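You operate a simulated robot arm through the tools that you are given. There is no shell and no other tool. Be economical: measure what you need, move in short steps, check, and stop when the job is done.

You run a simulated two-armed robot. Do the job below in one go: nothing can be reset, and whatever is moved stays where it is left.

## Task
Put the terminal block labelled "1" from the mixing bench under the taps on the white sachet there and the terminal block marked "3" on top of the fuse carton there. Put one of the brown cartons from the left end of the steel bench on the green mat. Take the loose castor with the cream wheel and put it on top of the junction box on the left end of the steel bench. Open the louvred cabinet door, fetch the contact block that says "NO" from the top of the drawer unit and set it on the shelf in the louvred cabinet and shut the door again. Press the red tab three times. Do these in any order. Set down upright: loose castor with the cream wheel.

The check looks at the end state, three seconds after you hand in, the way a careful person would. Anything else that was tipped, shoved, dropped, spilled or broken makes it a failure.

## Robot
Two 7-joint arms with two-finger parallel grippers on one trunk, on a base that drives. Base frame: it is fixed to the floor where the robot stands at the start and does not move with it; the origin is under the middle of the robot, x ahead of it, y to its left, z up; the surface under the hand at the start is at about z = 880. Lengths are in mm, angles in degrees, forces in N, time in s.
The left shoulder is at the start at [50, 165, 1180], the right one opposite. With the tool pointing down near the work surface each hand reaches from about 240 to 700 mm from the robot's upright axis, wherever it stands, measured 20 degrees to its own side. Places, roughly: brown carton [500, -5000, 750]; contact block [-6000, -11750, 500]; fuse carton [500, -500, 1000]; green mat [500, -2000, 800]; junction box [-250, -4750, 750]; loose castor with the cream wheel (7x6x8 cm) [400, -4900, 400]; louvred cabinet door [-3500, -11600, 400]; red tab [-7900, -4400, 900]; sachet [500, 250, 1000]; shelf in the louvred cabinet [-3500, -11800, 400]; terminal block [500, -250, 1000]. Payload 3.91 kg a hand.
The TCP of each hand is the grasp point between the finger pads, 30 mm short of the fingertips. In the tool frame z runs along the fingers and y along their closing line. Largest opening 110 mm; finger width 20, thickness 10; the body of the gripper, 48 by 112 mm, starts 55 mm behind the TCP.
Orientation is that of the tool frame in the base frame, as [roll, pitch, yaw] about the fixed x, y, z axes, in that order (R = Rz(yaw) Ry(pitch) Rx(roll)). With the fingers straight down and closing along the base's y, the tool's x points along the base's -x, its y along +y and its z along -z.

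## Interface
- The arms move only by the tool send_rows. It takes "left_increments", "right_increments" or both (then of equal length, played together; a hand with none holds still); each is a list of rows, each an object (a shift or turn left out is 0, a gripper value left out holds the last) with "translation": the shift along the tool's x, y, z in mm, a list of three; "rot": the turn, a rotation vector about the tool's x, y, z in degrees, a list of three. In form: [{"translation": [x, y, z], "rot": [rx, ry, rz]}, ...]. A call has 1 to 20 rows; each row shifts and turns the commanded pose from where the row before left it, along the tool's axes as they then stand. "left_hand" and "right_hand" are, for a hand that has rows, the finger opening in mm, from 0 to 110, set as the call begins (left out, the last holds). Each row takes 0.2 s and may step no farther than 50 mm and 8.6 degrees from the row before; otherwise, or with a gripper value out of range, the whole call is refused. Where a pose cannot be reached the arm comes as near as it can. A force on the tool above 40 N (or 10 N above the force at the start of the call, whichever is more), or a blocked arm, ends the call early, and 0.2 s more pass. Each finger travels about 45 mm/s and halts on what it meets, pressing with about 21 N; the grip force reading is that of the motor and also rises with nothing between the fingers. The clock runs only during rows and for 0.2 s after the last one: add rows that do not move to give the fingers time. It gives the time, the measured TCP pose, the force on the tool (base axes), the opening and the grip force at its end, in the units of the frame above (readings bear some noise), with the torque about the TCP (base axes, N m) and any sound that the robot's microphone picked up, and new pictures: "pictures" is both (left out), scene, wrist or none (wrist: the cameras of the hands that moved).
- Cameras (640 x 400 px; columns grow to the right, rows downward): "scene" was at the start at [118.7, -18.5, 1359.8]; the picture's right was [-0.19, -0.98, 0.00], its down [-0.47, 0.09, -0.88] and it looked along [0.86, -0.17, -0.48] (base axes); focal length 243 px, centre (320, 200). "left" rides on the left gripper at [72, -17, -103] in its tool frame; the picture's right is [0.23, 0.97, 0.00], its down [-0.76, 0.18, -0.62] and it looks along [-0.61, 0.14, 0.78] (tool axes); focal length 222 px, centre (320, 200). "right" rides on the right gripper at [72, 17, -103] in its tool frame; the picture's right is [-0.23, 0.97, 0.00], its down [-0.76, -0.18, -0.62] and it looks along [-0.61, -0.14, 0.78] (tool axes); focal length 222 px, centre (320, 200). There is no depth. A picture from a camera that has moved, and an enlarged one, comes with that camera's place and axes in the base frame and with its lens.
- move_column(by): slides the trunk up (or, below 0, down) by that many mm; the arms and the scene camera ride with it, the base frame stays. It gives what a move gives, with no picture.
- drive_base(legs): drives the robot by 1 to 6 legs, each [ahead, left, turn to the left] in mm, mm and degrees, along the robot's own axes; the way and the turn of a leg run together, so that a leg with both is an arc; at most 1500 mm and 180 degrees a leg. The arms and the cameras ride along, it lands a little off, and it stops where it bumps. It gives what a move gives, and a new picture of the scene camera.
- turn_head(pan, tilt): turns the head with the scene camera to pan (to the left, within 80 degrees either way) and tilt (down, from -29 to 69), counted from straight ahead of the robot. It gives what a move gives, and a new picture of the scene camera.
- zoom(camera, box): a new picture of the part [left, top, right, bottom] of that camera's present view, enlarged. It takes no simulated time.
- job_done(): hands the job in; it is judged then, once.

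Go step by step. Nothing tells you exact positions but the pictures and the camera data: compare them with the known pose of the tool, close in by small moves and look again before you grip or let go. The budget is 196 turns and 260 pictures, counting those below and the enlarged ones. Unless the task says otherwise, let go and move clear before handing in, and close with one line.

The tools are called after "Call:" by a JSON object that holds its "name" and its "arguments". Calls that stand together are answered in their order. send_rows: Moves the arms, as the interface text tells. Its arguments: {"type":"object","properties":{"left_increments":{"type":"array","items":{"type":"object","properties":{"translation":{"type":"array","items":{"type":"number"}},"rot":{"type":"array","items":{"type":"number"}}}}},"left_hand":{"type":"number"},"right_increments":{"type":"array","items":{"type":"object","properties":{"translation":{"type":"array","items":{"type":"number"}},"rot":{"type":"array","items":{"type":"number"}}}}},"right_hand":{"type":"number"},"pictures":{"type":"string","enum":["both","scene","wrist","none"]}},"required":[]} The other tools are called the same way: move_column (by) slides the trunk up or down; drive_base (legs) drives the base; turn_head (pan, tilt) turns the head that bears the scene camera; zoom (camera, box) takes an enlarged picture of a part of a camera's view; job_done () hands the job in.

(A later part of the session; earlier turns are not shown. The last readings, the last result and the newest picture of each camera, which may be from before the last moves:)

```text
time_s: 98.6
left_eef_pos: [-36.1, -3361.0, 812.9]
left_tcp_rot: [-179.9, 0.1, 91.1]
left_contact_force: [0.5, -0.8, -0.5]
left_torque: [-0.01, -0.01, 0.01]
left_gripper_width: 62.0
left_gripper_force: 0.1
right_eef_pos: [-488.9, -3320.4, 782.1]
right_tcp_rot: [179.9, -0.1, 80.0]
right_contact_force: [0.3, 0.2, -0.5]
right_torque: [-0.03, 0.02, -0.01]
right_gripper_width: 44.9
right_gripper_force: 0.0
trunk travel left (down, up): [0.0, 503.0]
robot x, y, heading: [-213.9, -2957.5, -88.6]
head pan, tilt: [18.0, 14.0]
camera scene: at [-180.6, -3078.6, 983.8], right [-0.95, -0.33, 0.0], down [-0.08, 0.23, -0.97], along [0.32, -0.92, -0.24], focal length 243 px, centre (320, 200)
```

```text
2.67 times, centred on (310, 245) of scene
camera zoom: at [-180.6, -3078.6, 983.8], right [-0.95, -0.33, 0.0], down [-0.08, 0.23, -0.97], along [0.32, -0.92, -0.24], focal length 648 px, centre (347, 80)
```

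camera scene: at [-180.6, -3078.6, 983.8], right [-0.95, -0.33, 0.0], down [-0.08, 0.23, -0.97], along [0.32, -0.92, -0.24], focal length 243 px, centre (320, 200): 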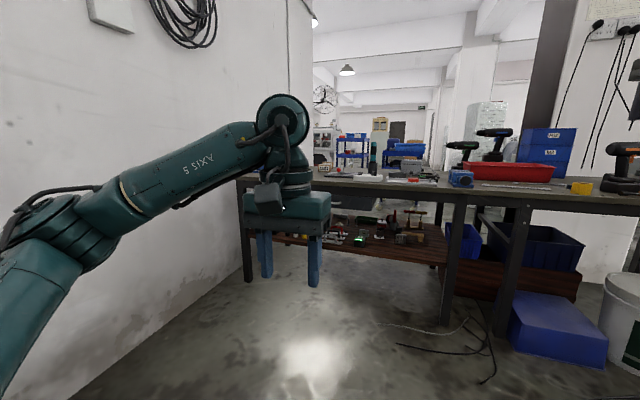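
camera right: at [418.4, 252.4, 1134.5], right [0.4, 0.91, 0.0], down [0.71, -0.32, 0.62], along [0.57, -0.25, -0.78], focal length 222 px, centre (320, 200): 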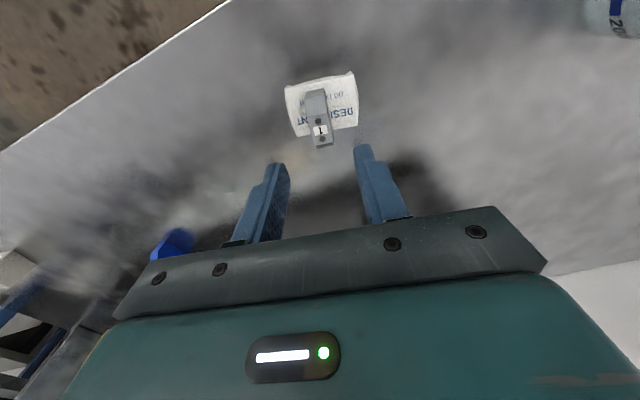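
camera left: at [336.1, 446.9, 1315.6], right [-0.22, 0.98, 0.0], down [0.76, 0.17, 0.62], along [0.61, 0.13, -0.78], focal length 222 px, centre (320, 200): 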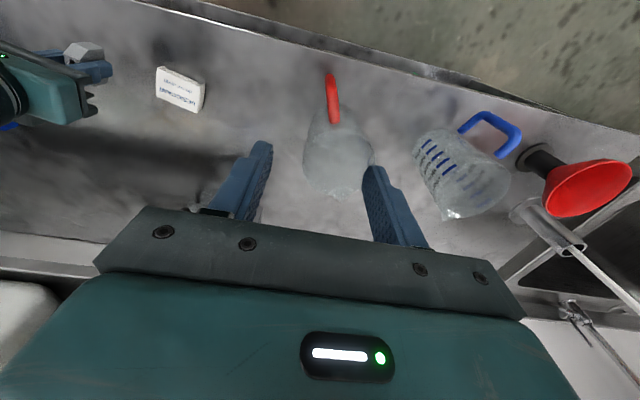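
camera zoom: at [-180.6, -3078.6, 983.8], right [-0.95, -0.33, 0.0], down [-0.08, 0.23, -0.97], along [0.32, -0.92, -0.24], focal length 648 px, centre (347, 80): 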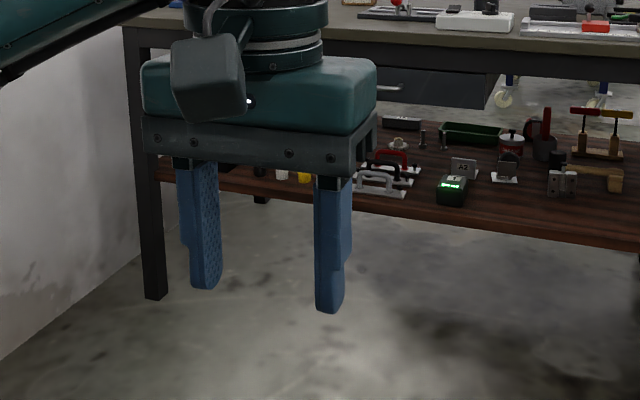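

Call:
{"name": "send_rows", "arguments": {"left_increments": [{"translation": [0, 20, -45]}, {"translation": [0, 20, -45]}, {"translation": [0, 20, -45]}, {"translation": [0, 20, -45]}, {"translation": [0, 20, -45]}, {"translation": [0, 20, -45]}, {"translation": [0, 20, -45]}], "pictures": "scene"}}

Call:
{"name": "zoom", "arguments": {"camera": "scene", "box": [230, 200, 390, 270]}}

```text
time_s: 100.2
left_eef_pos: [53.9, -3358.0, 1014.0]
left_tcp_rot: [-179.9, 0.2, 91.0]
left_contact_force: [0.2, 0.5, 0.1]
left_torque: [0.04, 0.0, 0.01]
left_gripper_width: 62.1
left_gripper_force: 0.1
left hand out of reach, approached as far as the arm can: row 5, 6, 7
right_eef_pos: [-489.0, -3320.6, 782.0]
right_tcp_rot: [179.9, 0.1, 80.1]
right_contact_force: [-0.9, 0.3, 0.5]
right_torque: [0.01, 0.05, 0.02]
right_gripper_width: 45.0
right_gripper_force: 0.1
trunk travel left (down, up): [0.0, 503.0]
robot x, y, heading: [-212.3, -2959.0, -89.0]
head pan, tilt: [18.0, 14.0]
camera scene: at [-180.6, -3078.6, 983.9], right [-0.95, -0.33, 0.0], down [-0.08, 0.23, -0.97], along [0.32, -0.92, -0.24], focal length 243 px, centre (320, 200)
```

scene: 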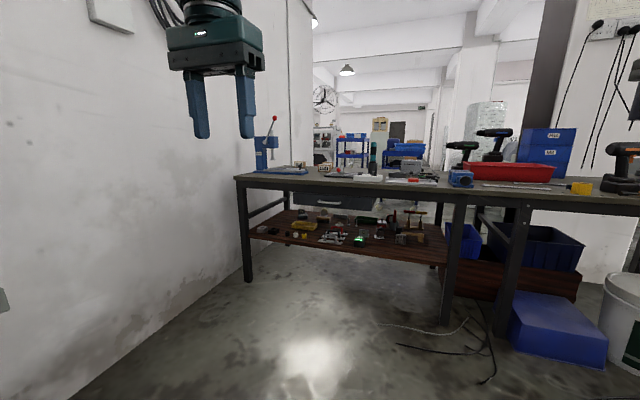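

```text
4.00 times, centred on (310, 235) of scene
camera zoom: at [-180.6, -3078.6, 983.9], right [-0.95, -0.33, 0.0], down [-0.08, 0.23, -0.97], along [0.32, -0.92, -0.24], focal length 972 px, centre (360, 60)
```

zoom: 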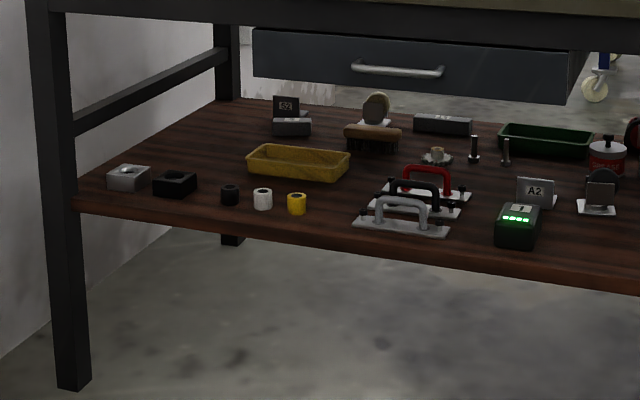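

The cream castor is found: plate down at about [440,-4940], shelf z≈355, near the rear edge — far easier from behind the bench. I look right for a way round.

Call:
{"name": "move_column", "arguments": {"by": 400}}

Call:
{"name": "turn_head", "arguments": {"pan": -35, "tilt": 20}}

```text
time_s: 104.0
left_eef_pos: [53.5, -3358.3, 1414.3]
left_tcp_rot: [-179.9, 0.3, 91.0]
left_contact_force: [-0.5, -0.5, 0.3]
left_torque: [0.01, -0.01, 0.03]
left_gripper_width: 62.1
left_gripper_force: 0.0
right_eef_pos: [-487.3, -3320.7, 1181.2]
right_tcp_rot: [179.9, -0.1, 80.1]
right_contact_force: [-1.1, 0.5, 1.3]
right_torque: [-0.05, 0.03, -0.02]
right_gripper_width: 44.8
right_gripper_force: 0.0
trunk travel left (down, up): [-400.0, 103.0]
robot x, y, heading: [-212.3, -2959.5, -89.1]
head pan, tilt: [18.0, 14.0]
```

```text
time_s: 105.2
left_eef_pos: [54.6, -3358.2, 1413.8]
left_tcp_rot: [-180.0, 0.4, 91.1]
left_contact_force: [0.2, 0.5, 0.4]
left_torque: [-0.02, 0.01, 0.01]
left_gripper_width: 62.2
left_gripper_force: 0.0
right_eef_pos: [-487.1, -3321.1, 1182.0]
right_tcp_rot: [179.9, 0.0, 80.0]
right_contact_force: [0.2, -0.2, 0.9]
right_torque: [-0.01, -0.02, 0.0]
right_gripper_width: 45.1
right_gripper_force: 0.1
trunk travel left (down, up): [-400.0, 103.0]
robot x, y, heading: [-216.3, -2962.3, -89.0]
head pan, tilt: [-35.0, 20.0]
camera scene: at [-263.0, -3067.7, 1374.1], right [-0.83, 0.56, 0.0], down [0.19, 0.28, -0.94], along [-0.52, -0.78, -0.34], focal length 243 px, centre (320, 200)
```

scene: 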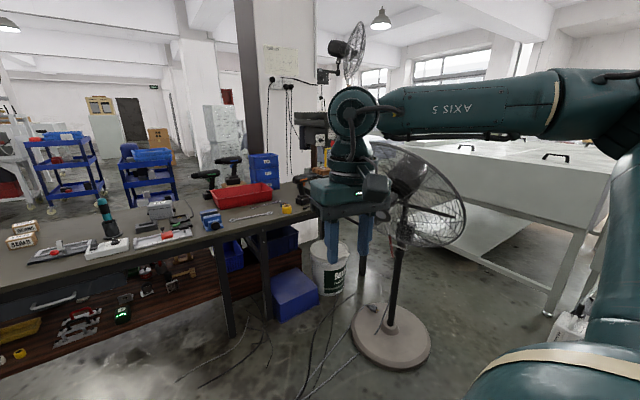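

Call:
{"name": "drive_base", "arguments": {"legs": [[0, -500, 0]]}}

Call:
{"name": "turn_head", "arguments": {"pan": -55, "tilt": 20}}

```text
time_s: 110.2
left_eef_pos: [-459.9, -3369.0, 1414.4]
left_tcp_rot: [-179.9, 0.3, 91.0]
left_contact_force: [0.2, -0.3, -0.5]
left_torque: [-0.01, -0.04, 0.02]
left_gripper_width: 62.0
left_gripper_force: 0.1
right_eef_pos: [-1002.5, -3328.7, 1181.9]
right_tcp_rot: [179.9, -0.1, 80.0]
right_contact_force: [0.4, 0.2, -0.1]
right_torque: [-0.01, 0.02, -0.01]
right_gripper_width: 45.1
right_gripper_force: 0.0
trunk travel left (down, up): [-400.0, 103.0]
robot x, y, heading: [-726.5, -2969.8, -88.9]
head pan, tilt: [-35.0, 20.0]
camera scene: at [-776.4, -3076.5, 1374.1], right [-0.83, 0.56, 0.0], down [0.19, 0.28, -0.94], along [-0.53, -0.78, -0.34], focal length 243 px, centre (320, 200)
```

scene: 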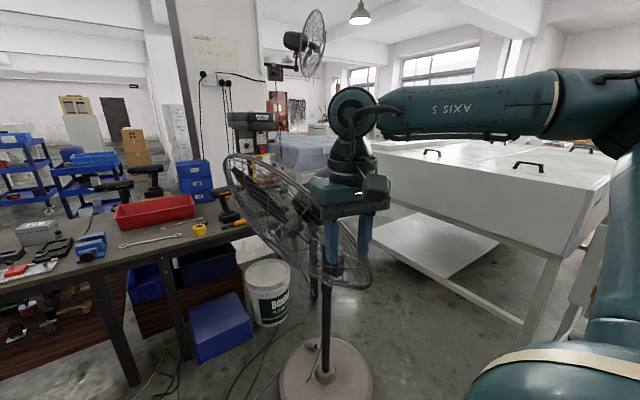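

```text
time_s: 111.0
left_eef_pos: [-460.2, -3367.4, 1413.4]
left_tcp_rot: [-179.9, 0.3, 91.0]
left_contact_force: [-0.3, 0.2, 0.7]
left_torque: [-0.03, 0.02, 0.0]
left_gripper_width: 62.2
left_gripper_force: 0.1
right_eef_pos: [-1003.0, -3329.4, 1181.4]
right_tcp_rot: [179.9, 0.0, 79.9]
right_contact_force: [-0.7, 0.0, 0.0]
right_torque: [0.0, 0.01, 0.01]
right_gripper_width: 45.1
right_gripper_force: 0.1
trunk travel left (down, up): [-400.0, 103.0]
robot x, y, heading: [-722.9, -2970.5, -89.2]
head pan, tilt: [-55.0, 20.0]
camera scene: at [-799.4, -3054.1, 1374.1], right [-0.59, 0.81, 0.0], down [0.28, 0.2, -0.94], along [-0.76, -0.55, -0.34], focal length 243 px, centre (320, 200)
```

scene: 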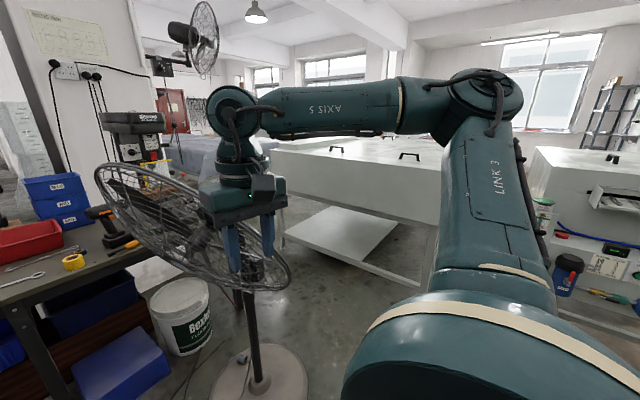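

There's an aisle about 1 m wide between the fan (x≈−1290) and the white machine (x<−2600). I turn, go to x≈−2075 and then face −y again.

Call:
{"name": "drive_base", "arguments": {"legs": [[0, 0, -90], [1350, 0, 0], [0, 0, 90]]}}

Call:
{"name": "turn_head", "arguments": {"pan": 15, "tilt": 15}}

```text
time_s: 119.7
left_eef_pos: [-2143.7, -3247.1, 1412.7]
left_tcp_rot: [-179.8, 0.2, 0.9]
left_contact_force: [-0.8, -0.1, -0.5]
left_torque: [0.0, -0.06, 0.01]
left_gripper_width: 61.8
left_gripper_force: 0.0
right_eef_pos: [-2102.6, -2705.4, 1180.9]
right_tcp_rot: [179.9, -0.3, -10.2]
right_contact_force: [-1.5, -0.3, 0.4]
right_torque: [-0.05, -0.06, -0.03]
right_gripper_width: 45.1
right_gripper_force: 0.0
trunk travel left (down, up): [-400.0, 103.0]
robot x, y, heading: [-1741.1, -2982.3, -179.3]
head pan, tilt: [-55.0, 20.0]
stopped in leg 2: the robot was blocked; the commanded pose is now the measured one
camera scene: at [-1828.1, -2908.5, 1373.6], right [0.81, 0.59, 0.0], down [0.2, -0.28, -0.94], along [-0.55, 0.76, -0.34], focal length 243 px, centre (320, 200)
```

scene: 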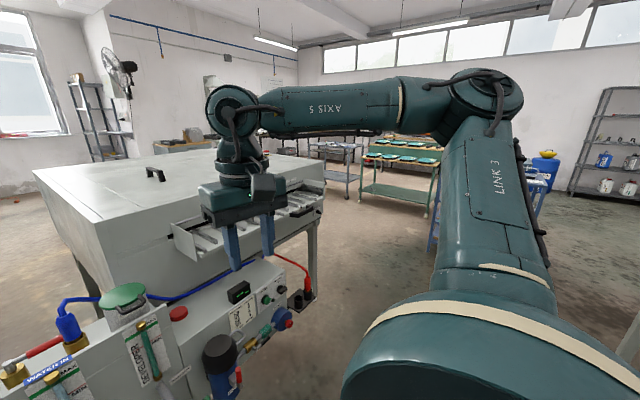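

```text
time_s: 121.1
left_eef_pos: [-2137.4, -3245.5, 1415.5]
left_tcp_rot: [-179.9, 0.5, 0.8]
left_contact_force: [0.6, 0.1, 0.9]
left_torque: [-0.03, -0.02, -0.03]
left_gripper_width: 61.8
left_gripper_force: 0.0
right_eef_pos: [-2099.2, -2705.1, 1181.9]
right_tcp_rot: [179.8, 0.1, -10.0]
right_contact_force: [0.0, -0.1, 0.1]
right_torque: [0.0, 0.0, -0.02]
right_gripper_width: 45.1
right_gripper_force: 0.0
trunk travel left (down, up): [-400.0, 103.0]
robot x, y, heading: [-1737.6, -2982.2, -179.2]
head pan, tilt: [15.0, 15.0]
camera scene: at [-1858.4, -3009.4, 1382.3], right [-0.27, 0.96, 0.0], down [0.25, 0.07, -0.97], along [-0.93, -0.26, -0.26], focal length 243 px, centre (320, 200)
```

scene: 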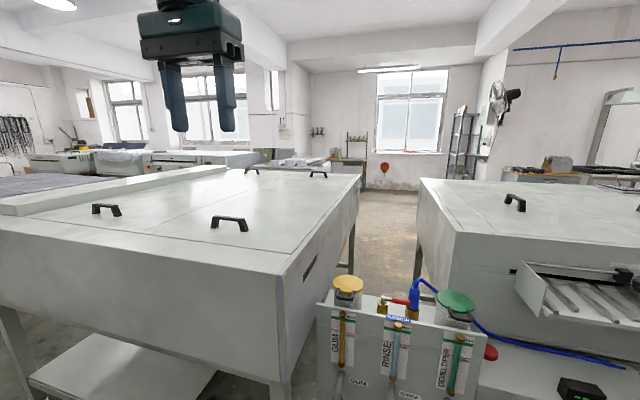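

I was stopped by something at x≈−2090. I look down ahead to see what.

Call:
{"name": "turn_head", "arguments": {"pan": 0, "tilt": 55}}

```text
time_s: 122.2
left_eef_pos: [-2137.8, -3246.5, 1415.5]
left_tcp_rot: [-180.0, 0.5, 0.8]
left_contact_force: [-0.7, -0.1, 0.4]
left_torque: [0.04, -0.01, 0.06]
left_gripper_width: 62.0
left_gripper_force: 0.1
right_eef_pos: [-2098.2, -2705.4, 1182.0]
right_tcp_rot: [179.8, 0.1, -10.1]
right_contact_force: [0.2, -0.3, -0.3]
right_torque: [0.02, 0.0, 0.0]
right_gripper_width: 45.1
right_gripper_force: 0.1
trunk travel left (down, up): [-400.0, 103.0]
robot x, y, heading: [-1736.8, -2981.7, -179.4]
head pan, tilt: [0.0, 55.0]
camera scene: at [-1840.7, -2985.1, 1322.1], right [-0.01, 1.0, 0.0], down [0.82, 0.01, -0.57], along [-0.57, -0.01, -0.82], focal length 243 px, centre (320, 200)
```

scene: 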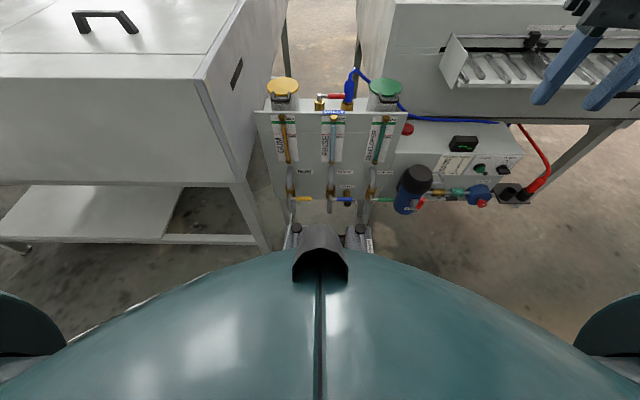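

The base touched the dosing panel in front of the machine. I back off, turn to face −y and strafe to the aisle's middle (x≈−1990).

Call:
{"name": "drive_base", "arguments": {"legs": [[-200, -80, 0], [0, 0, 90], [0, -420, 0]]}}

Call:
{"name": "turn_head", "arguments": {"pan": 0, "tilt": 35}}

```text
time_s: 130.8
left_eef_pos: [-1514.4, -3304.6, 1416.4]
left_tcp_rot: [-179.7, 0.5, 95.0]
left_contact_force: [0.1, -1.0, -0.1]
left_torque: [0.01, -0.01, 0.02]
left_gripper_width: 62.0
left_gripper_force: 0.1
right_eef_pos: [-2057.3, -3304.0, 1183.4]
right_tcp_rot: [179.9, 0.1, 84.0]
right_contact_force: [-0.3, 0.2, -0.3]
right_torque: [-0.01, 0.0, -0.03]
right_gripper_width: 45.2
right_gripper_force: 0.0
trunk travel left (down, up): [-400.0, 103.0]
robot x, y, heading: [-1808.1, -2925.9, -85.1]
head pan, tilt: [0.0, 55.0]
stopped in leg 3: the robot was blocked; the commanded pose is now the measured one
camera scene: at [-1797.2, -3027.7, 1322.0], right [-1.0, -0.09, 0.0], down [-0.07, 0.82, -0.57], along [0.05, -0.57, -0.82], focal length 243 px, centre (320, 200)
```

scene: 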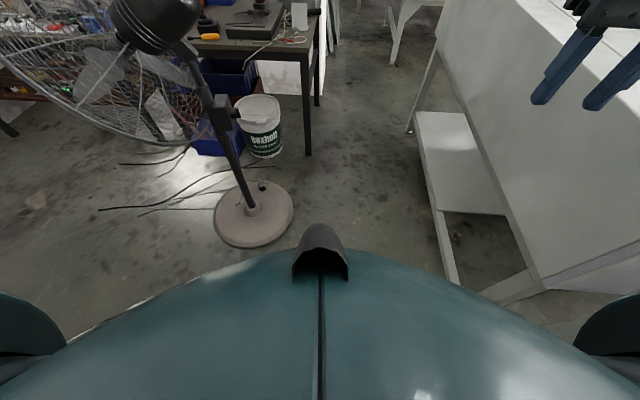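

```text
time_s: 131.6
left_eef_pos: [-1514.9, -3303.6, 1415.9]
left_tcp_rot: [-179.9, 0.5, 95.0]
left_contact_force: [0.1, 0.2, -0.5]
left_torque: [0.0, 0.0, -0.02]
left_gripper_width: 62.0
left_gripper_force: 0.1
right_eef_pos: [-2058.9, -3304.5, 1181.6]
right_tcp_rot: [179.9, 0.1, 83.9]
right_contact_force: [0.4, 1.4, -0.2]
right_torque: [-0.03, 0.03, 0.0]
right_gripper_width: 45.1
right_gripper_force: 0.1
trunk travel left (down, up): [-400.0, 103.0]
robot x, y, heading: [-1808.2, -2924.8, -85.3]
head pan, tilt: [0.0, 35.0]
camera scene: at [-1796.6, -3043.6, 1350.2], right [-1.0, -0.09, 0.0], down [-0.05, 0.57, -0.82], along [0.07, -0.82, -0.57], focal length 243 px, centre (320, 200)
```

scene: 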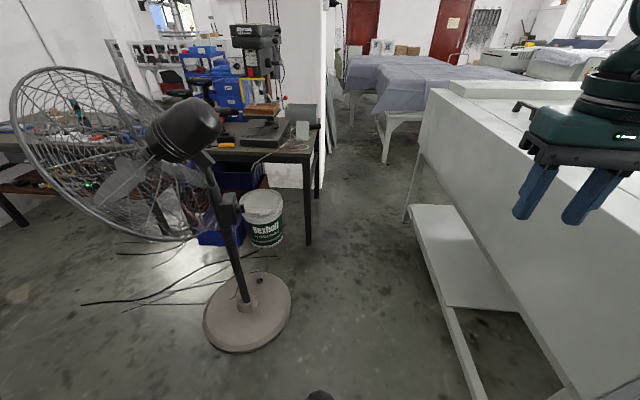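

Blocked again, perhaps by the small white can I saw on the floor from afar. I look down to the right.

Call:
{"name": "turn_head", "arguments": {"pan": -60, "tilt": 60}}

```text
time_s: 132.9
left_eef_pos: [-1515.3, -3303.6, 1415.0]
left_tcp_rot: [-179.9, 0.5, 94.9]
left_contact_force: [-0.1, -0.2, 0.4]
left_torque: [-0.01, -0.01, 0.0]
left_gripper_width: 62.1
left_gripper_force: 0.1
right_eef_pos: [-2058.1, -3303.6, 1181.0]
right_tcp_rot: [179.8, 0.1, 84.0]
right_contact_force: [-0.3, 0.0, 0.2]
right_torque: [-0.01, 0.01, 0.04]
right_gripper_width: 45.0
right_gripper_force: 0.1
trunk travel left (down, up): [-400.0, 103.0]
robot x, y, heading: [-1805.2, -2925.2, -85.3]
head pan, tilt: [-60.0, 60.0]
camera scene: at [-1858.9, -2994.1, 1316.0], right [-0.57, 0.82, 0.0], down [0.71, 0.5, -0.5], along [-0.41, -0.29, -0.87], focal length 243 px, centre (320, 200)
```

scene: 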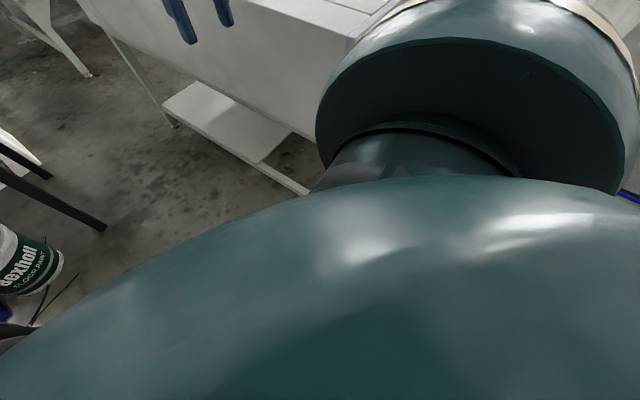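

Call:
{"name": "drive_base", "arguments": {"legs": [[0, 250, -5], [-100, 0, 0]]}}

Call:
{"name": "turn_head", "arguments": {"pan": -52, "tilt": 50}}

```text
time_s: 136.5
left_eef_pos: [-1296.7, -3219.4, 1415.0]
left_tcp_rot: [-179.9, 0.7, 89.7]
left_contact_force: [0.7, -0.2, -0.1]
left_torque: [-0.02, -0.01, -0.01]
left_gripper_width: 61.8
left_gripper_force: 0.1
right_eef_pos: [-1836.8, -3168.3, 1181.3]
right_tcp_rot: [179.9, 0.1, 78.7]
right_contact_force: [-0.5, 1.1, 0.2]
right_torque: [0.01, -0.05, -0.01]
right_gripper_width: 44.9
right_gripper_force: 0.0
trunk travel left (down, up): [-400.0, 103.0]
robot x, y, heading: [-1556.2, -2814.7, -90.2]
head pan, tilt: [-60.0, 60.0]
camera scene: at [-1610.9, -2878.6, 1316.0], right [-0.49, 0.87, 0.0], down [0.75, 0.43, -0.5], along [-0.43, -0.25, -0.87], focal length 243 px, centre (320, 200)
```

scene: 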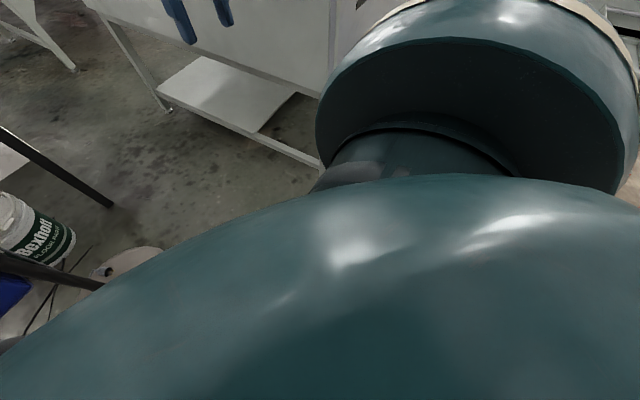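

```text
time_s: 137.2
left_eef_pos: [-1298.1, -3219.7, 1415.1]
left_tcp_rot: [-179.8, 0.4, 89.7]
left_contact_force: [-0.2, -0.6, -0.6]
left_torque: [0.05, -0.02, 0.0]
left_gripper_width: 62.0
left_gripper_force: 0.0
right_eef_pos: [-1837.5, -3168.5, 1182.8]
right_tcp_rot: [179.9, 0.1, 78.6]
right_contact_force: [0.3, -0.4, -0.6]
right_torque: [0.01, 0.0, 0.01]
right_gripper_width: 44.8
right_gripper_force: 0.0
trunk travel left (down, up): [-400.0, 103.0]
robot x, y, heading: [-1550.3, -2821.0, -90.5]
head pan, tilt: [-52.0, 50.0]
camera scene: at [-1613.9, -2893.6, 1328.5], right [-0.61, 0.79, 0.0], down [0.61, 0.47, -0.64], along [-0.51, -0.39, -0.77], focal length 243 px, centre (320, 200)
```

scene: 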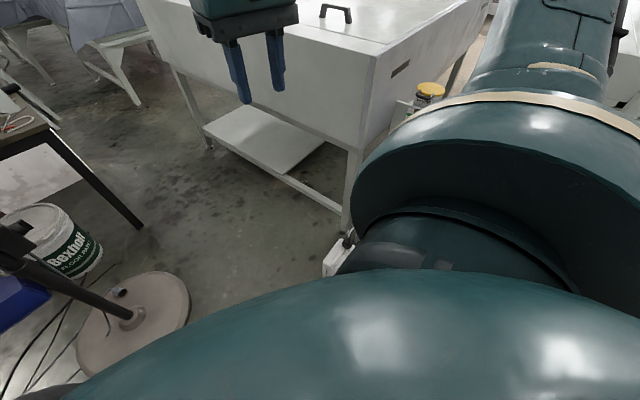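

The can stands at about [-2180,-3190] by the machine corner; the gap to the fan base is roughly 700 mm. I pass it diagonally (heading ≈−126°), midway.

Call:
{"name": "drive_base", "arguments": {"legs": [[80, 130, -35.5], [500, 0, 0]]}}

Call:
{"name": "turn_head", "arguments": {"pan": 45, "tilt": 50}}

```text
time_s: 141.8
left_eef_pos: [-1771.3, -3813.8, 1415.5]
left_tcp_rot: [-179.8, 0.5, 54.2]
left_contact_force: [0.6, 0.7, 0.4]
left_torque: [-0.01, 0.02, -0.02]
left_gripper_width: 62.0
left_gripper_force: 0.1
right_eef_pos: [-2181.2, -3460.4, 1181.6]
right_tcp_rot: [179.7, 0.1, 43.2]
right_contact_force: [0.2, -0.1, 0.4]
right_torque: [-0.03, 0.01, 0.02]
right_gripper_width: 45.0
right_gripper_force: 0.1
trunk travel left (down, up): [-400.0, 103.0]
robot x, y, heading: [-1748.1, -3338.4, -125.9]
head pan, tilt: [-52.0, 50.0]
camera scene: at [-1838.5, -3365.4, 1328.5], right [-0.04, 1.0, 0.0], down [0.77, 0.03, -0.64], along [-0.64, -0.02, -0.77], focal length 243 px, centre (320, 200)
```

scene: 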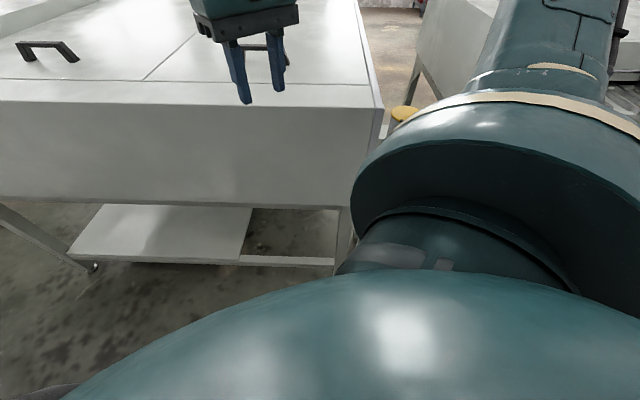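

```text
time_s: 143.6
left_eef_pos: [-1770.4, -3814.9, 1416.2]
left_tcp_rot: [-179.8, 0.6, 54.2]
left_contact_force: [0.0, 0.8, 0.4]
left_torque: [0.0, 0.0, -0.01]
left_gripper_width: 62.1
left_gripper_force: 0.1
right_eef_pos: [-2181.5, -3459.9, 1181.3]
right_tcp_rot: [179.8, 0.1, 43.2]
right_contact_force: [-0.4, -0.4, 0.5]
right_torque: [0.0, -0.01, -0.02]
right_gripper_width: 45.0
right_gripper_force: 0.0
trunk travel left (down, up): [-400.0, 103.0]
robot x, y, heading: [-1739.8, -3336.5, -125.8]
head pan, tilt: [45.0, 50.0]
camera scene: at [-1749.2, -3438.2, 1328.5], right [-0.99, -0.16, 0.0], down [-0.12, 0.76, -0.64], along [0.1, -0.63, -0.77], focal length 243 px, centre (320, 200)
```

scene: 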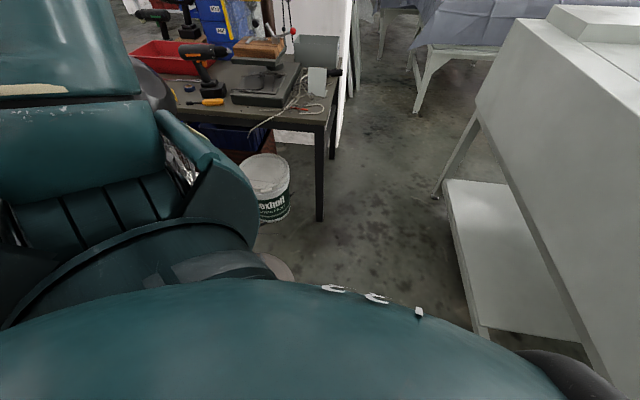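

On track, nothing touched. I go on 380 mm diagonally, then turn to −y.

Call:
{"name": "drive_base", "arguments": {"legs": [[400, -20, 0], [200, 0, 35.5]]}}

Call:
{"name": "turn_head", "arguments": {"pan": 0, "tilt": 20}}

```text
time_s: 147.8
left_eef_pos: [-1802.5, -4243.8, 1414.2]
left_tcp_rot: [-179.9, 0.7, 89.8]
left_contact_force: [0.1, -1.4, -0.2]
left_torque: [0.03, 0.0, 0.01]
left_gripper_width: 61.9
left_gripper_force: 0.1
right_eef_pos: [-2343.3, -4195.7, 1182.3]
right_tcp_rot: [180.0, 0.0, 78.8]
right_contact_force: [0.1, 0.4, -0.2]
right_torque: [0.01, 0.01, -0.02]
right_gripper_width: 44.8
right_gripper_force: 0.0
trunk travel left (down, up): [-400.0, 103.0]
robot x, y, heading: [-2059.7, -3840.2, -90.1]
head pan, tilt: [45.0, 50.0]
camera scene: at [-2004.5, -3926.1, 1328.5], right [-0.71, -0.7, 0.0], down [-0.54, 0.54, -0.64], along [0.45, -0.46, -0.77], focal length 243 px, centre (320, 200)
```

scene: 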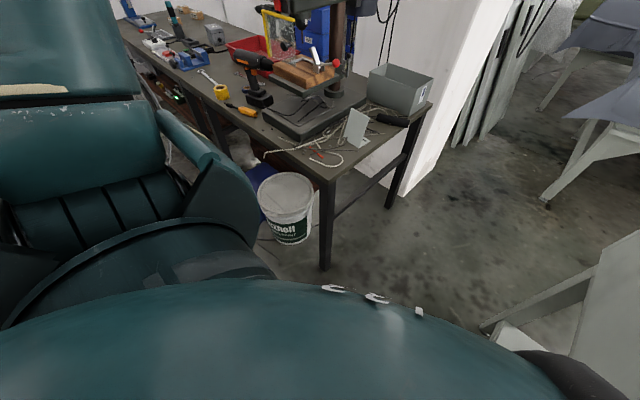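

```text
time_s: 148.9
left_eef_pos: [-1803.1, -4243.4, 1416.0]
left_tcp_rot: [-179.8, 0.6, 89.8]
left_contact_force: [0.3, 0.0, -1.1]
left_torque: [-0.03, 0.0, 0.02]
left_gripper_width: 62.1
left_gripper_force: 0.1
right_eef_pos: [-2342.9, -4194.5, 1181.4]
right_tcp_rot: [179.9, 0.1, 78.8]
right_contact_force: [0.4, 0.1, -0.8]
right_torque: [-0.01, 0.03, 0.03]
right_gripper_width: 45.2
right_gripper_force: 0.1
trunk travel left (down, up): [-400.0, 103.0]
robot x, y, heading: [-2059.5, -3840.8, -90.0]
head pan, tilt: [0.0, 20.0]
camera scene: at [-2059.1, -3964.2, 1374.1], right [-1.0, 0.0, 0.0], down [0.0, 0.34, -0.94], along [0.0, -0.94, -0.34], focal length 243 px, centre (320, 200)
```

scene: 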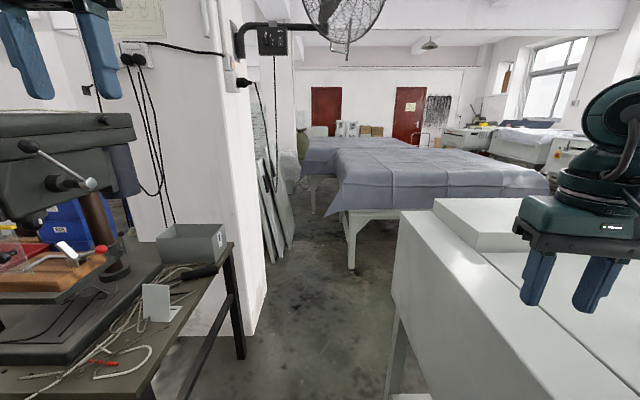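

I'm past the fan. I lower the left hand a bit and go forward to see round the pillar.

Call:
{"name": "send_rows", "arguments": {"left_increments": [{"translation": [0, -20, 40]}, {"translation": [0, -20, 40]}, {"translation": [0, -20, 40]}, {"translation": [0, -20, 40]}, {"translation": [0, -20, 40]}], "pictures": "none"}}

Call:
{"name": "drive_base", "arguments": {"legs": [[1100, 0, 0]]}}

Call:
{"name": "turn_head", "arguments": {"pan": 40, "tilt": 20}}

```text
time_s: 150.1
left_eef_pos: [-1902.0, -4245.4, 1214.3]
left_tcp_rot: [-179.9, 0.8, 89.9]
left_contact_force: [-0.3, -0.5, 0.8]
left_torque: [0.05, 0.01, -0.01]
left_gripper_width: 62.2
left_gripper_force: 0.1
right_eef_pos: [-2342.0, -4195.5, 1181.7]
right_tcp_rot: [179.8, -0.1, 78.9]
right_contact_force: [0.6, 0.1, 1.0]
right_torque: [0.02, 0.01, 0.01]
right_gripper_width: 44.8
right_gripper_force: 0.1
trunk travel left (down, up): [-400.0, 103.0]
robot x, y, heading: [-2056.1, -3844.1, -90.2]
head pan, tilt: [0.0, 20.0]
```

```text
time_s: 155.0
left_eef_pos: [-1923.8, -5255.4, 1219.2]
left_tcp_rot: [179.3, 0.9, 89.5]
left_contact_force: [0.2, -1.4, 0.3]
left_torque: [-0.02, 0.03, -0.01]
left_gripper_width: 62.2
left_gripper_force: 0.1
right_eef_pos: [-2362.1, -5205.0, 1180.9]
right_tcp_rot: [179.1, 0.2, 78.8]
right_contact_force: [-0.9, 0.4, 0.2]
right_torque: [0.0, -0.02, 0.04]
right_gripper_width: 45.0
right_gripper_force: 0.0
trunk travel left (down, up): [-400.0, 103.0]
robot x, y, heading: [-2071.1, -4855.5, -90.5]
head pan, tilt: [0.0, 20.0]
stopped in leg 1: the robot was blocked; the commanded pose is now the measured one
camera scene: at [-2079.9, -4974.7, 1375.3], right [-1.0, 0.0, -0.01], down [0.01, 0.34, -0.94], along [0.0, -0.94, -0.34], focal length 243 px, centre (320, 200)
```

scene: 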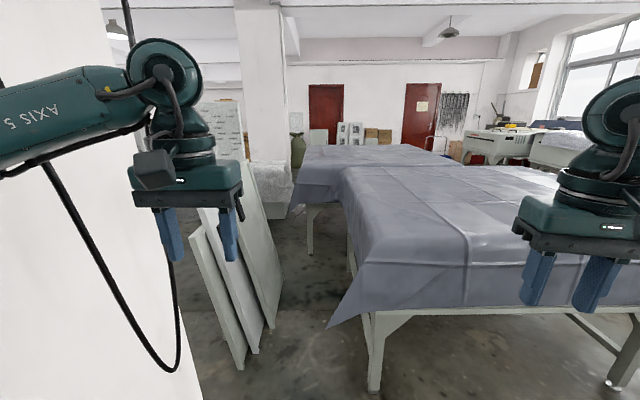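

```text
time_s: 156.1
left_eef_pos: [-1924.0, -5255.9, 1219.3]
left_tcp_rot: [179.2, 0.7, 89.5]
left_contact_force: [0.0, -0.6, -0.8]
left_torque: [-0.03, -0.01, -0.02]
left_gripper_width: 62.0
left_gripper_force: 0.0
right_eef_pos: [-2361.9, -5206.5, 1179.6]
right_tcp_rot: [179.1, 0.2, 78.8]
right_contact_force: [-0.8, 0.5, -0.5]
right_torque: [0.02, -0.01, 0.02]
right_gripper_width: 45.0
right_gripper_force: 0.1
trunk travel left (down, up): [-400.0, 103.0]
robot x, y, heading: [-2069.4, -4854.5, -90.3]
head pan, tilt: [40.0, 20.0]
camera scene: at [-2020.7, -4953.9, 1375.2], right [-0.77, -0.64, -0.01], down [-0.21, 0.26, -0.94], along [0.61, -0.72, -0.33], focal length 243 px, centre (320, 200)
```

scene: 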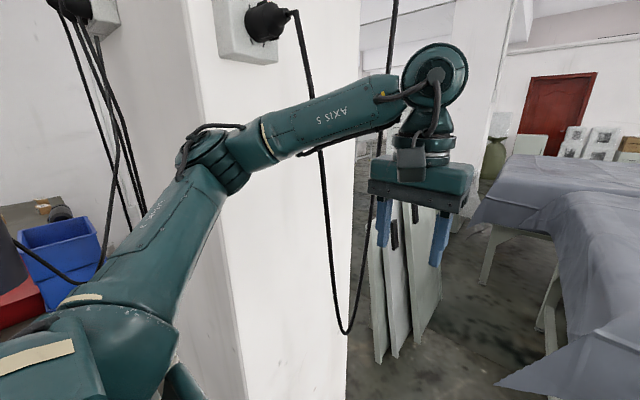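

Blocked again and slightly tilted. I back off a bit and look down at both sides.

Call:
{"name": "drive_base", "arguments": {"legs": [[-120, 0, 0]]}}

Call:
{"name": "turn_head", "arguments": {"pan": -35, "tilt": 50}}

```text
time_s: 157.3
left_eef_pos: [-1909.3, -5139.7, 1215.2]
left_tcp_rot: [-180.0, 0.4, 90.0]
left_contact_force: [0.0, 0.4, 0.3]
left_torque: [-0.02, -0.02, -0.01]
left_gripper_width: 62.1
left_gripper_force: 0.1
right_eef_pos: [-2349.5, -5090.0, 1182.5]
right_tcp_rot: [179.8, 0.1, 78.9]
right_contact_force: [-0.1, 0.2, 0.1]
right_torque: [-0.03, 0.02, 0.01]
right_gripper_width: 45.0
right_gripper_force: 0.2
trunk travel left (down, up): [-400.0, 103.0]
robot x, y, heading: [-2063.4, -4738.4, -90.3]
head pan, tilt: [40.0, 20.0]
camera scene: at [-2006.5, -4837.6, 1374.2], right [-0.77, -0.64, 0.0], down [-0.22, 0.26, -0.94], along [0.6, -0.72, -0.34], focal length 243 px, centre (320, 200)
```

scene: 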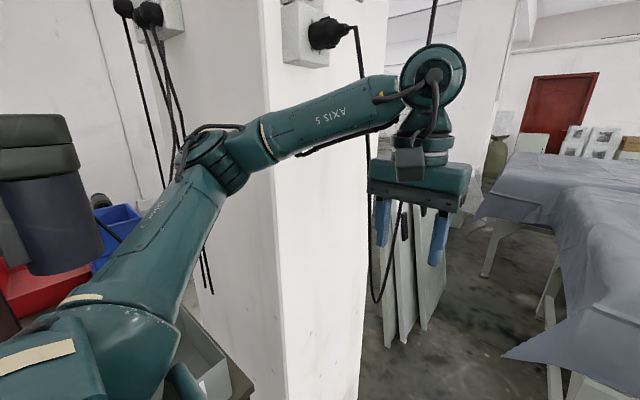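

```text
time_s: 158.8
left_eef_pos: [-1909.3, -5140.3, 1214.5]
left_tcp_rot: [-180.0, 0.4, 89.9]
left_contact_force: [0.0, 0.2, 0.4]
left_torque: [-0.01, 0.01, -0.02]
left_gripper_width: 61.9
left_gripper_force: 0.1
right_eef_pos: [-2350.0, -5090.8, 1182.3]
right_tcp_rot: [179.8, 0.0, 79.0]
right_contact_force: [-0.1, -0.4, 0.2]
right_torque: [0.0, 0.02, -0.03]
right_gripper_width: 45.2
right_gripper_force: 0.0
trunk travel left (down, up): [-400.0, 103.0]
robot x, y, heading: [-2067.1, -4735.9, -90.4]
head pan, tilt: [-35.0, 50.0]
camera scene: at [-2110.2, -4830.2, 1328.5], right [-0.82, 0.57, 0.0], down [0.44, 0.63, -0.64], along [-0.37, -0.53, -0.77], focal length 243 px, centre (320, 200)
```

scene: 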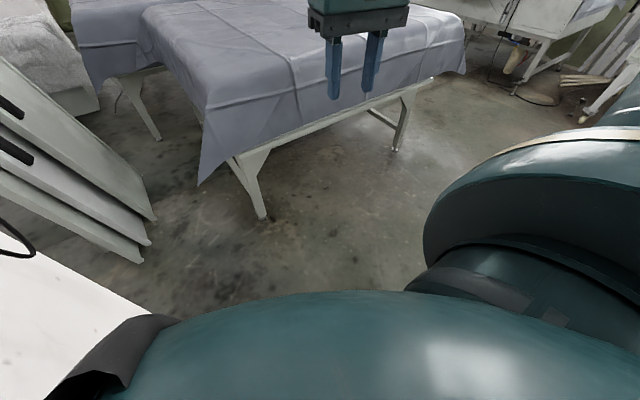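

The right side is clear; my left elbow must have met the pillar. I tuck the left hand inward and look at the elbow.

Call:
{"name": "send_rows", "arguments": {"left_increments": [{"translation": [10, -35, 0]}, {"translation": [10, -35, 0]}, {"translation": [10, -35, 0]}, {"translation": [10, -35, 0]}, {"translation": [10, -20, 0]}, {"translation": [10, 0, 0]}], "pictures": "none"}}

Call:
{"name": "turn_head", "arguments": {"pan": 60, "tilt": 30}}

```text
time_s: 160.2
left_eef_pos: [-2069.2, -5079.5, 1215.1]
left_tcp_rot: [-179.9, 0.4, 90.0]
left_contact_force: [-0.5, -0.2, 0.4]
left_torque: [0.05, 0.0, -0.02]
left_gripper_width: 61.8
left_gripper_force: 0.1
right_eef_pos: [-2349.3, -5090.8, 1182.4]
right_tcp_rot: [179.7, 0.1, 79.0]
right_contact_force: [-0.2, 0.5, 0.1]
right_torque: [0.04, -0.01, 0.04]
right_gripper_width: 44.8
right_gripper_force: 0.1
trunk travel left (down, up): [-400.0, 103.0]
robot x, y, heading: [-2066.2, -4736.8, -90.1]
head pan, tilt: [-35.0, 50.0]
```

```text
time_s: 161.9
left_eef_pos: [-2068.8, -5079.6, 1216.2]
left_tcp_rot: [-179.9, 0.5, 89.9]
left_contact_force: [-1.1, 0.5, -0.2]
left_torque: [0.04, 0.0, -0.02]
left_gripper_width: 62.1
left_gripper_force: 0.1
right_eef_pos: [-2347.8, -5090.1, 1181.2]
right_tcp_rot: [179.7, 0.2, 78.9]
right_contact_force: [0.7, -0.1, -0.2]
right_torque: [0.03, -0.01, 0.0]
right_gripper_width: 45.1
right_gripper_force: 0.0
trunk travel left (down, up): [-400.0, 103.0]
robot x, y, heading: [-2061.3, -4735.3, -90.3]
head pan, tilt: [60.0, 30.0]
camera scene: at [-1987.8, -4812.5, 1358.0], right [-0.5, -0.86, 0.0], down [-0.43, 0.25, -0.87], along [0.75, -0.43, -0.5], focal length 243 px, centre (320, 200)
```

scene: 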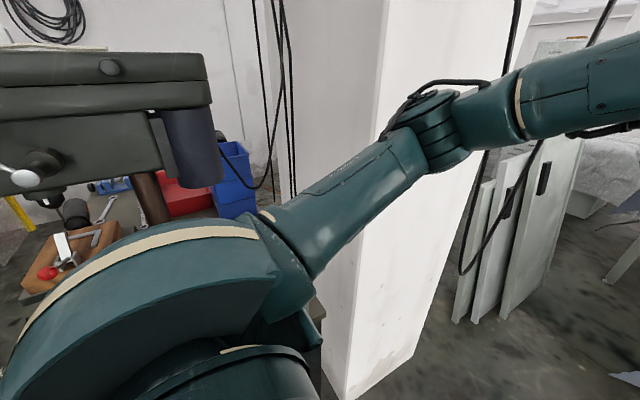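

The elbow is now further in; pillar face is x≈−1610 (y −5165…−5580). I inch forward past the machine and look left.

Call:
{"name": "drive_base", "arguments": {"legs": [[450, -40, 0]]}}

Call:
{"name": "turn_head", "arguments": {"pan": 35, "tilt": 15}}

```text
time_s: 164.6
left_eef_pos: [-2118.1, -5525.6, 1213.2]
left_tcp_rot: [-179.9, 0.3, 89.3]
left_contact_force: [-0.3, 0.2, 0.3]
left_torque: [0.0, -0.01, -0.03]
left_gripper_width: 62.0
left_gripper_force: 0.1
right_eef_pos: [-2396.8, -5532.8, 1181.7]
right_tcp_rot: [179.8, 0.2, 78.4]
right_contact_force: [-0.1, -0.2, 0.2]
right_torque: [0.02, 0.03, 0.01]
right_gripper_width: 45.1
right_gripper_force: 0.0
trunk travel left (down, up): [-400.0, 103.0]
robot x, y, heading: [-2108.7, -5179.5, -91.0]
head pan, tilt: [60.0, 30.0]
camera scene: at [-2032.6, -5259.1, 1358.0], right [-0.51, -0.86, 0.0], down [-0.43, 0.26, -0.87], along [0.74, -0.44, -0.5], focal length 243 px, centre (320, 200)
```

scene: 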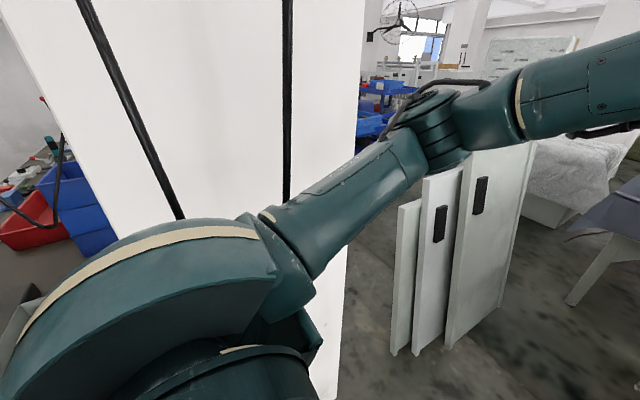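

```text
time_s: 165.5
left_eef_pos: [-2118.1, -5524.6, 1216.2]
left_tcp_rot: [-179.9, 0.4, 89.3]
left_contact_force: [0.2, -0.6, 0.1]
left_torque: [0.03, -0.03, 0.0]
left_gripper_width: 62.1
left_gripper_force: 0.1
right_eef_pos: [-2397.2, -5533.0, 1181.8]
right_tcp_rot: [179.8, 0.2, 78.3]
right_contact_force: [0.6, -0.8, -0.2]
right_torque: [-0.01, 0.0, 0.02]
right_gripper_width: 45.1
right_gripper_force: 0.0
trunk travel left (down, up): [-400.0, 103.0]
robot x, y, heading: [-2110.1, -5185.2, -90.9]
head pan, tilt: [35.0, 15.0]
camera scene: at [-2057.6, -5289.6, 1382.2], right [-0.83, -0.56, 0.0], down [-0.15, 0.21, -0.97], along [0.54, -0.8, -0.26], focal length 243 px, centre (320, 200)
```

scene: 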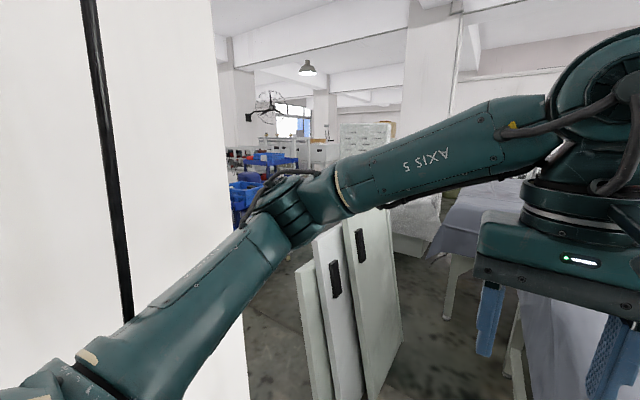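

The panels and the covered table leave only ~370 mm, so no way through here. I look right along the cross aisle to go round the tables.

Call:
{"name": "turn_head", "arguments": {"pan": -60, "tilt": 12}}

Call:
{"name": "turn_head", "arguments": {"pan": 0, "tilt": 10}}

```text
time_s: 167.2
left_eef_pos: [-2117.9, -5525.2, 1213.7]
left_tcp_rot: [-179.8, 0.5, 89.3]
left_contact_force: [-0.1, -0.2, 0.7]
left_torque: [-0.04, -0.01, -0.02]
left_gripper_width: 62.2
left_gripper_force: 0.1
right_eef_pos: [-2397.2, -5532.6, 1182.5]
right_tcp_rot: [179.8, 0.1, 78.3]
right_contact_force: [-0.6, 0.0, -1.1]
right_torque: [0.0, -0.02, -0.04]
right_gripper_width: 45.2
right_gripper_force: 0.0
trunk travel left (down, up): [-400.0, 103.0]
robot x, y, heading: [-2109.1, -5178.6, -90.7]
head pan, tilt: [-60.0, 12.0]
camera scene: at [-2191.6, -5258.0, 1387.1], right [-0.49, 0.87, 0.0], down [0.18, 0.1, -0.98], along [-0.85, -0.48, -0.21], focal length 243 px, centre (320, 200)
```

scene: 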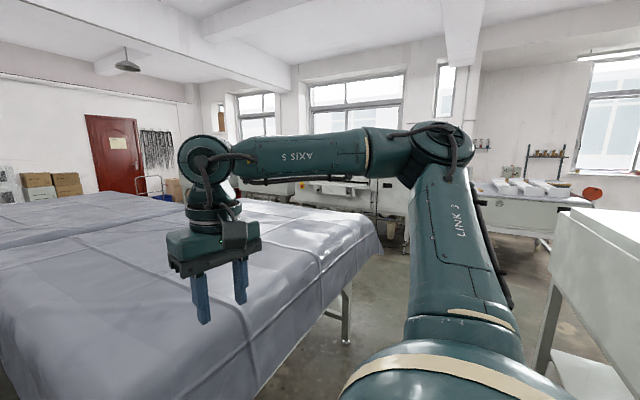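

```text
time_s: 168.5
left_eef_pos: [-2117.1, -5526.4, 1214.3]
left_tcp_rot: [-179.9, 0.5, 89.3]
left_contact_force: [-0.6, 0.6, -0.7]
left_torque: [-0.02, 0.0, -0.02]
left_gripper_width: 61.7
left_gripper_force: 0.1
right_eef_pos: [-2397.2, -5533.7, 1181.2]
right_tcp_rot: [179.8, 0.1, 78.3]
right_contact_force: [0.6, 0.5, 0.0]
right_torque: [0.0, 0.04, 0.01]
right_gripper_width: 45.0
right_gripper_force: 0.1
trunk travel left (down, up): [-400.0, 103.0]
robot x, y, heading: [-2110.1, -5178.9, -90.8]
head pan, tilt: [0.0, 10.0]
camera scene: at [-2111.6, -5305.4, 1390.4], right [-1.0, 0.01, 0.0], down [0.0, 0.17, -0.98], along [-0.01, -0.98, -0.17], focal length 243 px, centre (320, 200)
```

scene: 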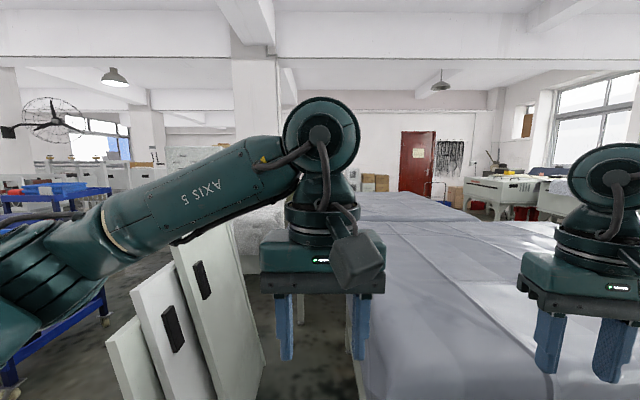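

The covered table spans x −2350…−3670; the cross aisle (y −4830…−5750) is free. I turn right and drive along it, beyond the table.

Call:
{"name": "drive_base", "arguments": {"legs": [[100, 0, 0], [0, 0, -89.2], [1500, 0, 0], [600, 0, 0]]}}

Call:
{"name": "turn_head", "arguments": {"pan": 75, "tilt": 12}}

```text
time_s: 183.5
left_eef_pos: [-4575.1, -5309.8, 1215.9]
left_tcp_rot: [-179.9, 0.4, 0.8]
left_contact_force: [0.4, 0.5, -0.4]
left_torque: [0.02, -0.01, 0.02]
left_gripper_width: 62.2
left_gripper_force: 0.0
right_eef_pos: [-4592.1, -5031.0, 1181.9]
right_tcp_rot: [179.9, 0.1, -10.1]
right_contact_force: [-0.6, -0.9, 0.3]
right_torque: [0.0, -0.02, 0.01]
right_gripper_width: 45.0
right_gripper_force: 0.1
trunk travel left (down, up): [-400.0, 103.0]
robot x, y, heading: [-4234.4, -5308.9, -179.3]
head pan, tilt: [0.0, 10.0]
camera scene: at [-4354.5, -5310.9, 1390.3], right [-0.01, 1.0, 0.0], down [0.17, 0.0, -0.98], along [-0.98, -0.01, -0.17], focal length 243 px, centre (320, 200)
```

scene: 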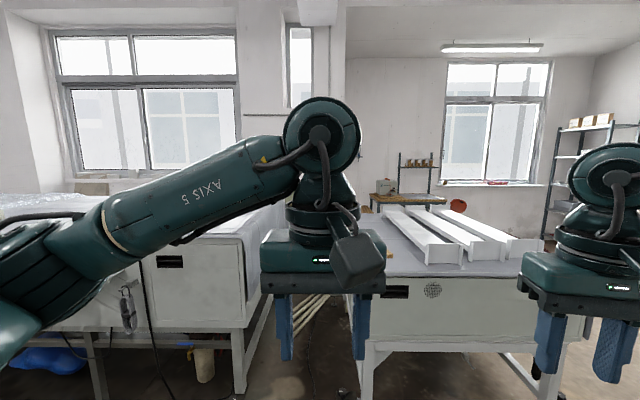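

```text
time_s: 185.0
left_eef_pos: [-4576.5, -5310.7, 1214.5]
left_tcp_rot: [-179.9, 0.4, 0.7]
left_contact_force: [0.7, -0.2, 0.9]
left_torque: [0.01, -0.01, -0.03]
left_gripper_width: 62.1
left_gripper_force: 0.1
right_eef_pos: [-4591.0, -5031.1, 1181.9]
right_tcp_rot: [179.9, 0.0, -10.1]
right_contact_force: [-0.8, 0.1, -0.2]
right_torque: [-0.01, -0.02, -0.03]
right_gripper_width: 44.9
right_gripper_force: 0.0
trunk travel left (down, up): [-400.0, 103.0]
robot x, y, heading: [-4235.6, -5305.9, -179.4]
head pan, tilt: [75.0, 12.0]
camera scene: at [-4284.1, -5400.0, 1387.1], right [-0.97, 0.25, 0.0], down [0.05, 0.2, -0.98], along [-0.24, -0.95, -0.21], focal length 243 px, centre (320, 200)
```

scene: 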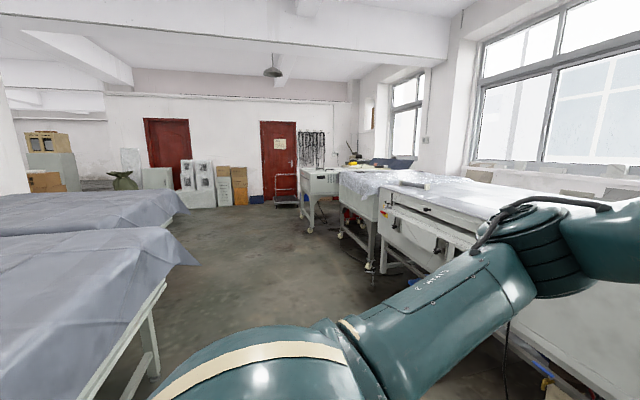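

Clear floor along −y here. I turn left and drive 4.3 m toward the far wall with the doors.

Call:
{"name": "drive_base", "arguments": {"legs": [[0, 0, 89.4], [1500, 0, 0], [1500, 0, 0], [1300, 0, 0]]}}

Call:
{"name": "turn_head", "arguments": {"pan": 0, "tilt": 15}}

```text
time_s: 209.5
left_eef_pos: [-4103.0, -9967.0, 1216.7]
left_tcp_rot: [-179.9, 0.5, 91.6]
left_contact_force: [0.4, -0.6, -0.4]
left_torque: [-0.01, -0.04, -0.02]
left_gripper_width: 62.0
left_gripper_force: 0.1
right_eef_pos: [-4381.6, -9986.0, 1181.1]
right_tcp_rot: [179.8, 0.1, 80.6]
right_contact_force: [-0.1, -0.1, 0.2]
right_torque: [0.04, 0.01, 0.02]
right_gripper_width: 45.0
right_gripper_force: 0.1
trunk travel left (down, up): [-400.0, 103.0]
robot x, y, heading: [-4107.6, -9621.7, -88.6]
head pan, tilt: [75.0, 12.0]
camera scene: at [-4017.1, -9675.6, 1387.1], right [-0.23, -0.97, 0.0], down [-0.2, 0.05, -0.98], along [0.95, -0.23, -0.21], focal length 243 px, centre (320, 200)
```

scene: 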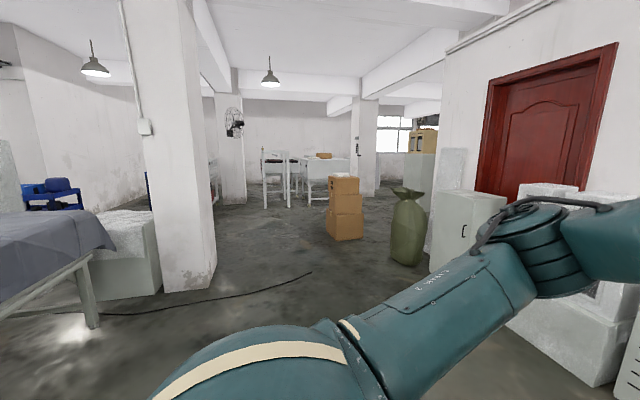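

```text
time_s: 211.0
left_eef_pos: [-4102.5, -9967.2, 1216.5]
left_tcp_rot: [-179.9, 0.5, 91.6]
left_contact_force: [0.5, -0.2, 0.0]
left_torque: [-0.02, -0.01, 0.0]
left_gripper_width: 61.9
left_gripper_force: 0.0
right_eef_pos: [-4381.9, -9985.9, 1182.5]
right_tcp_rot: [179.7, 0.2, 80.6]
right_contact_force: [0.6, 0.1, -0.1]
right_torque: [-0.01, -0.01, 0.04]
right_gripper_width: 45.1
right_gripper_force: 0.1
trunk travel left (down, up): [-400.0, 103.0]
robot x, y, heading: [-4110.0, -9622.3, -88.6]
head pan, tilt: [0.0, 15.0]
camera scene: at [-4105.2, -9747.1, 1382.3], right [-1.0, -0.03, 0.0], down [-0.01, 0.26, -0.97], along [0.03, -0.97, -0.26], focal length 243 px, centre (320, 200)
```

scene: 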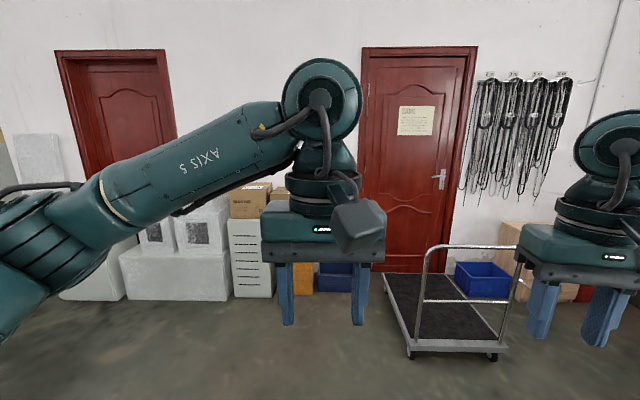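

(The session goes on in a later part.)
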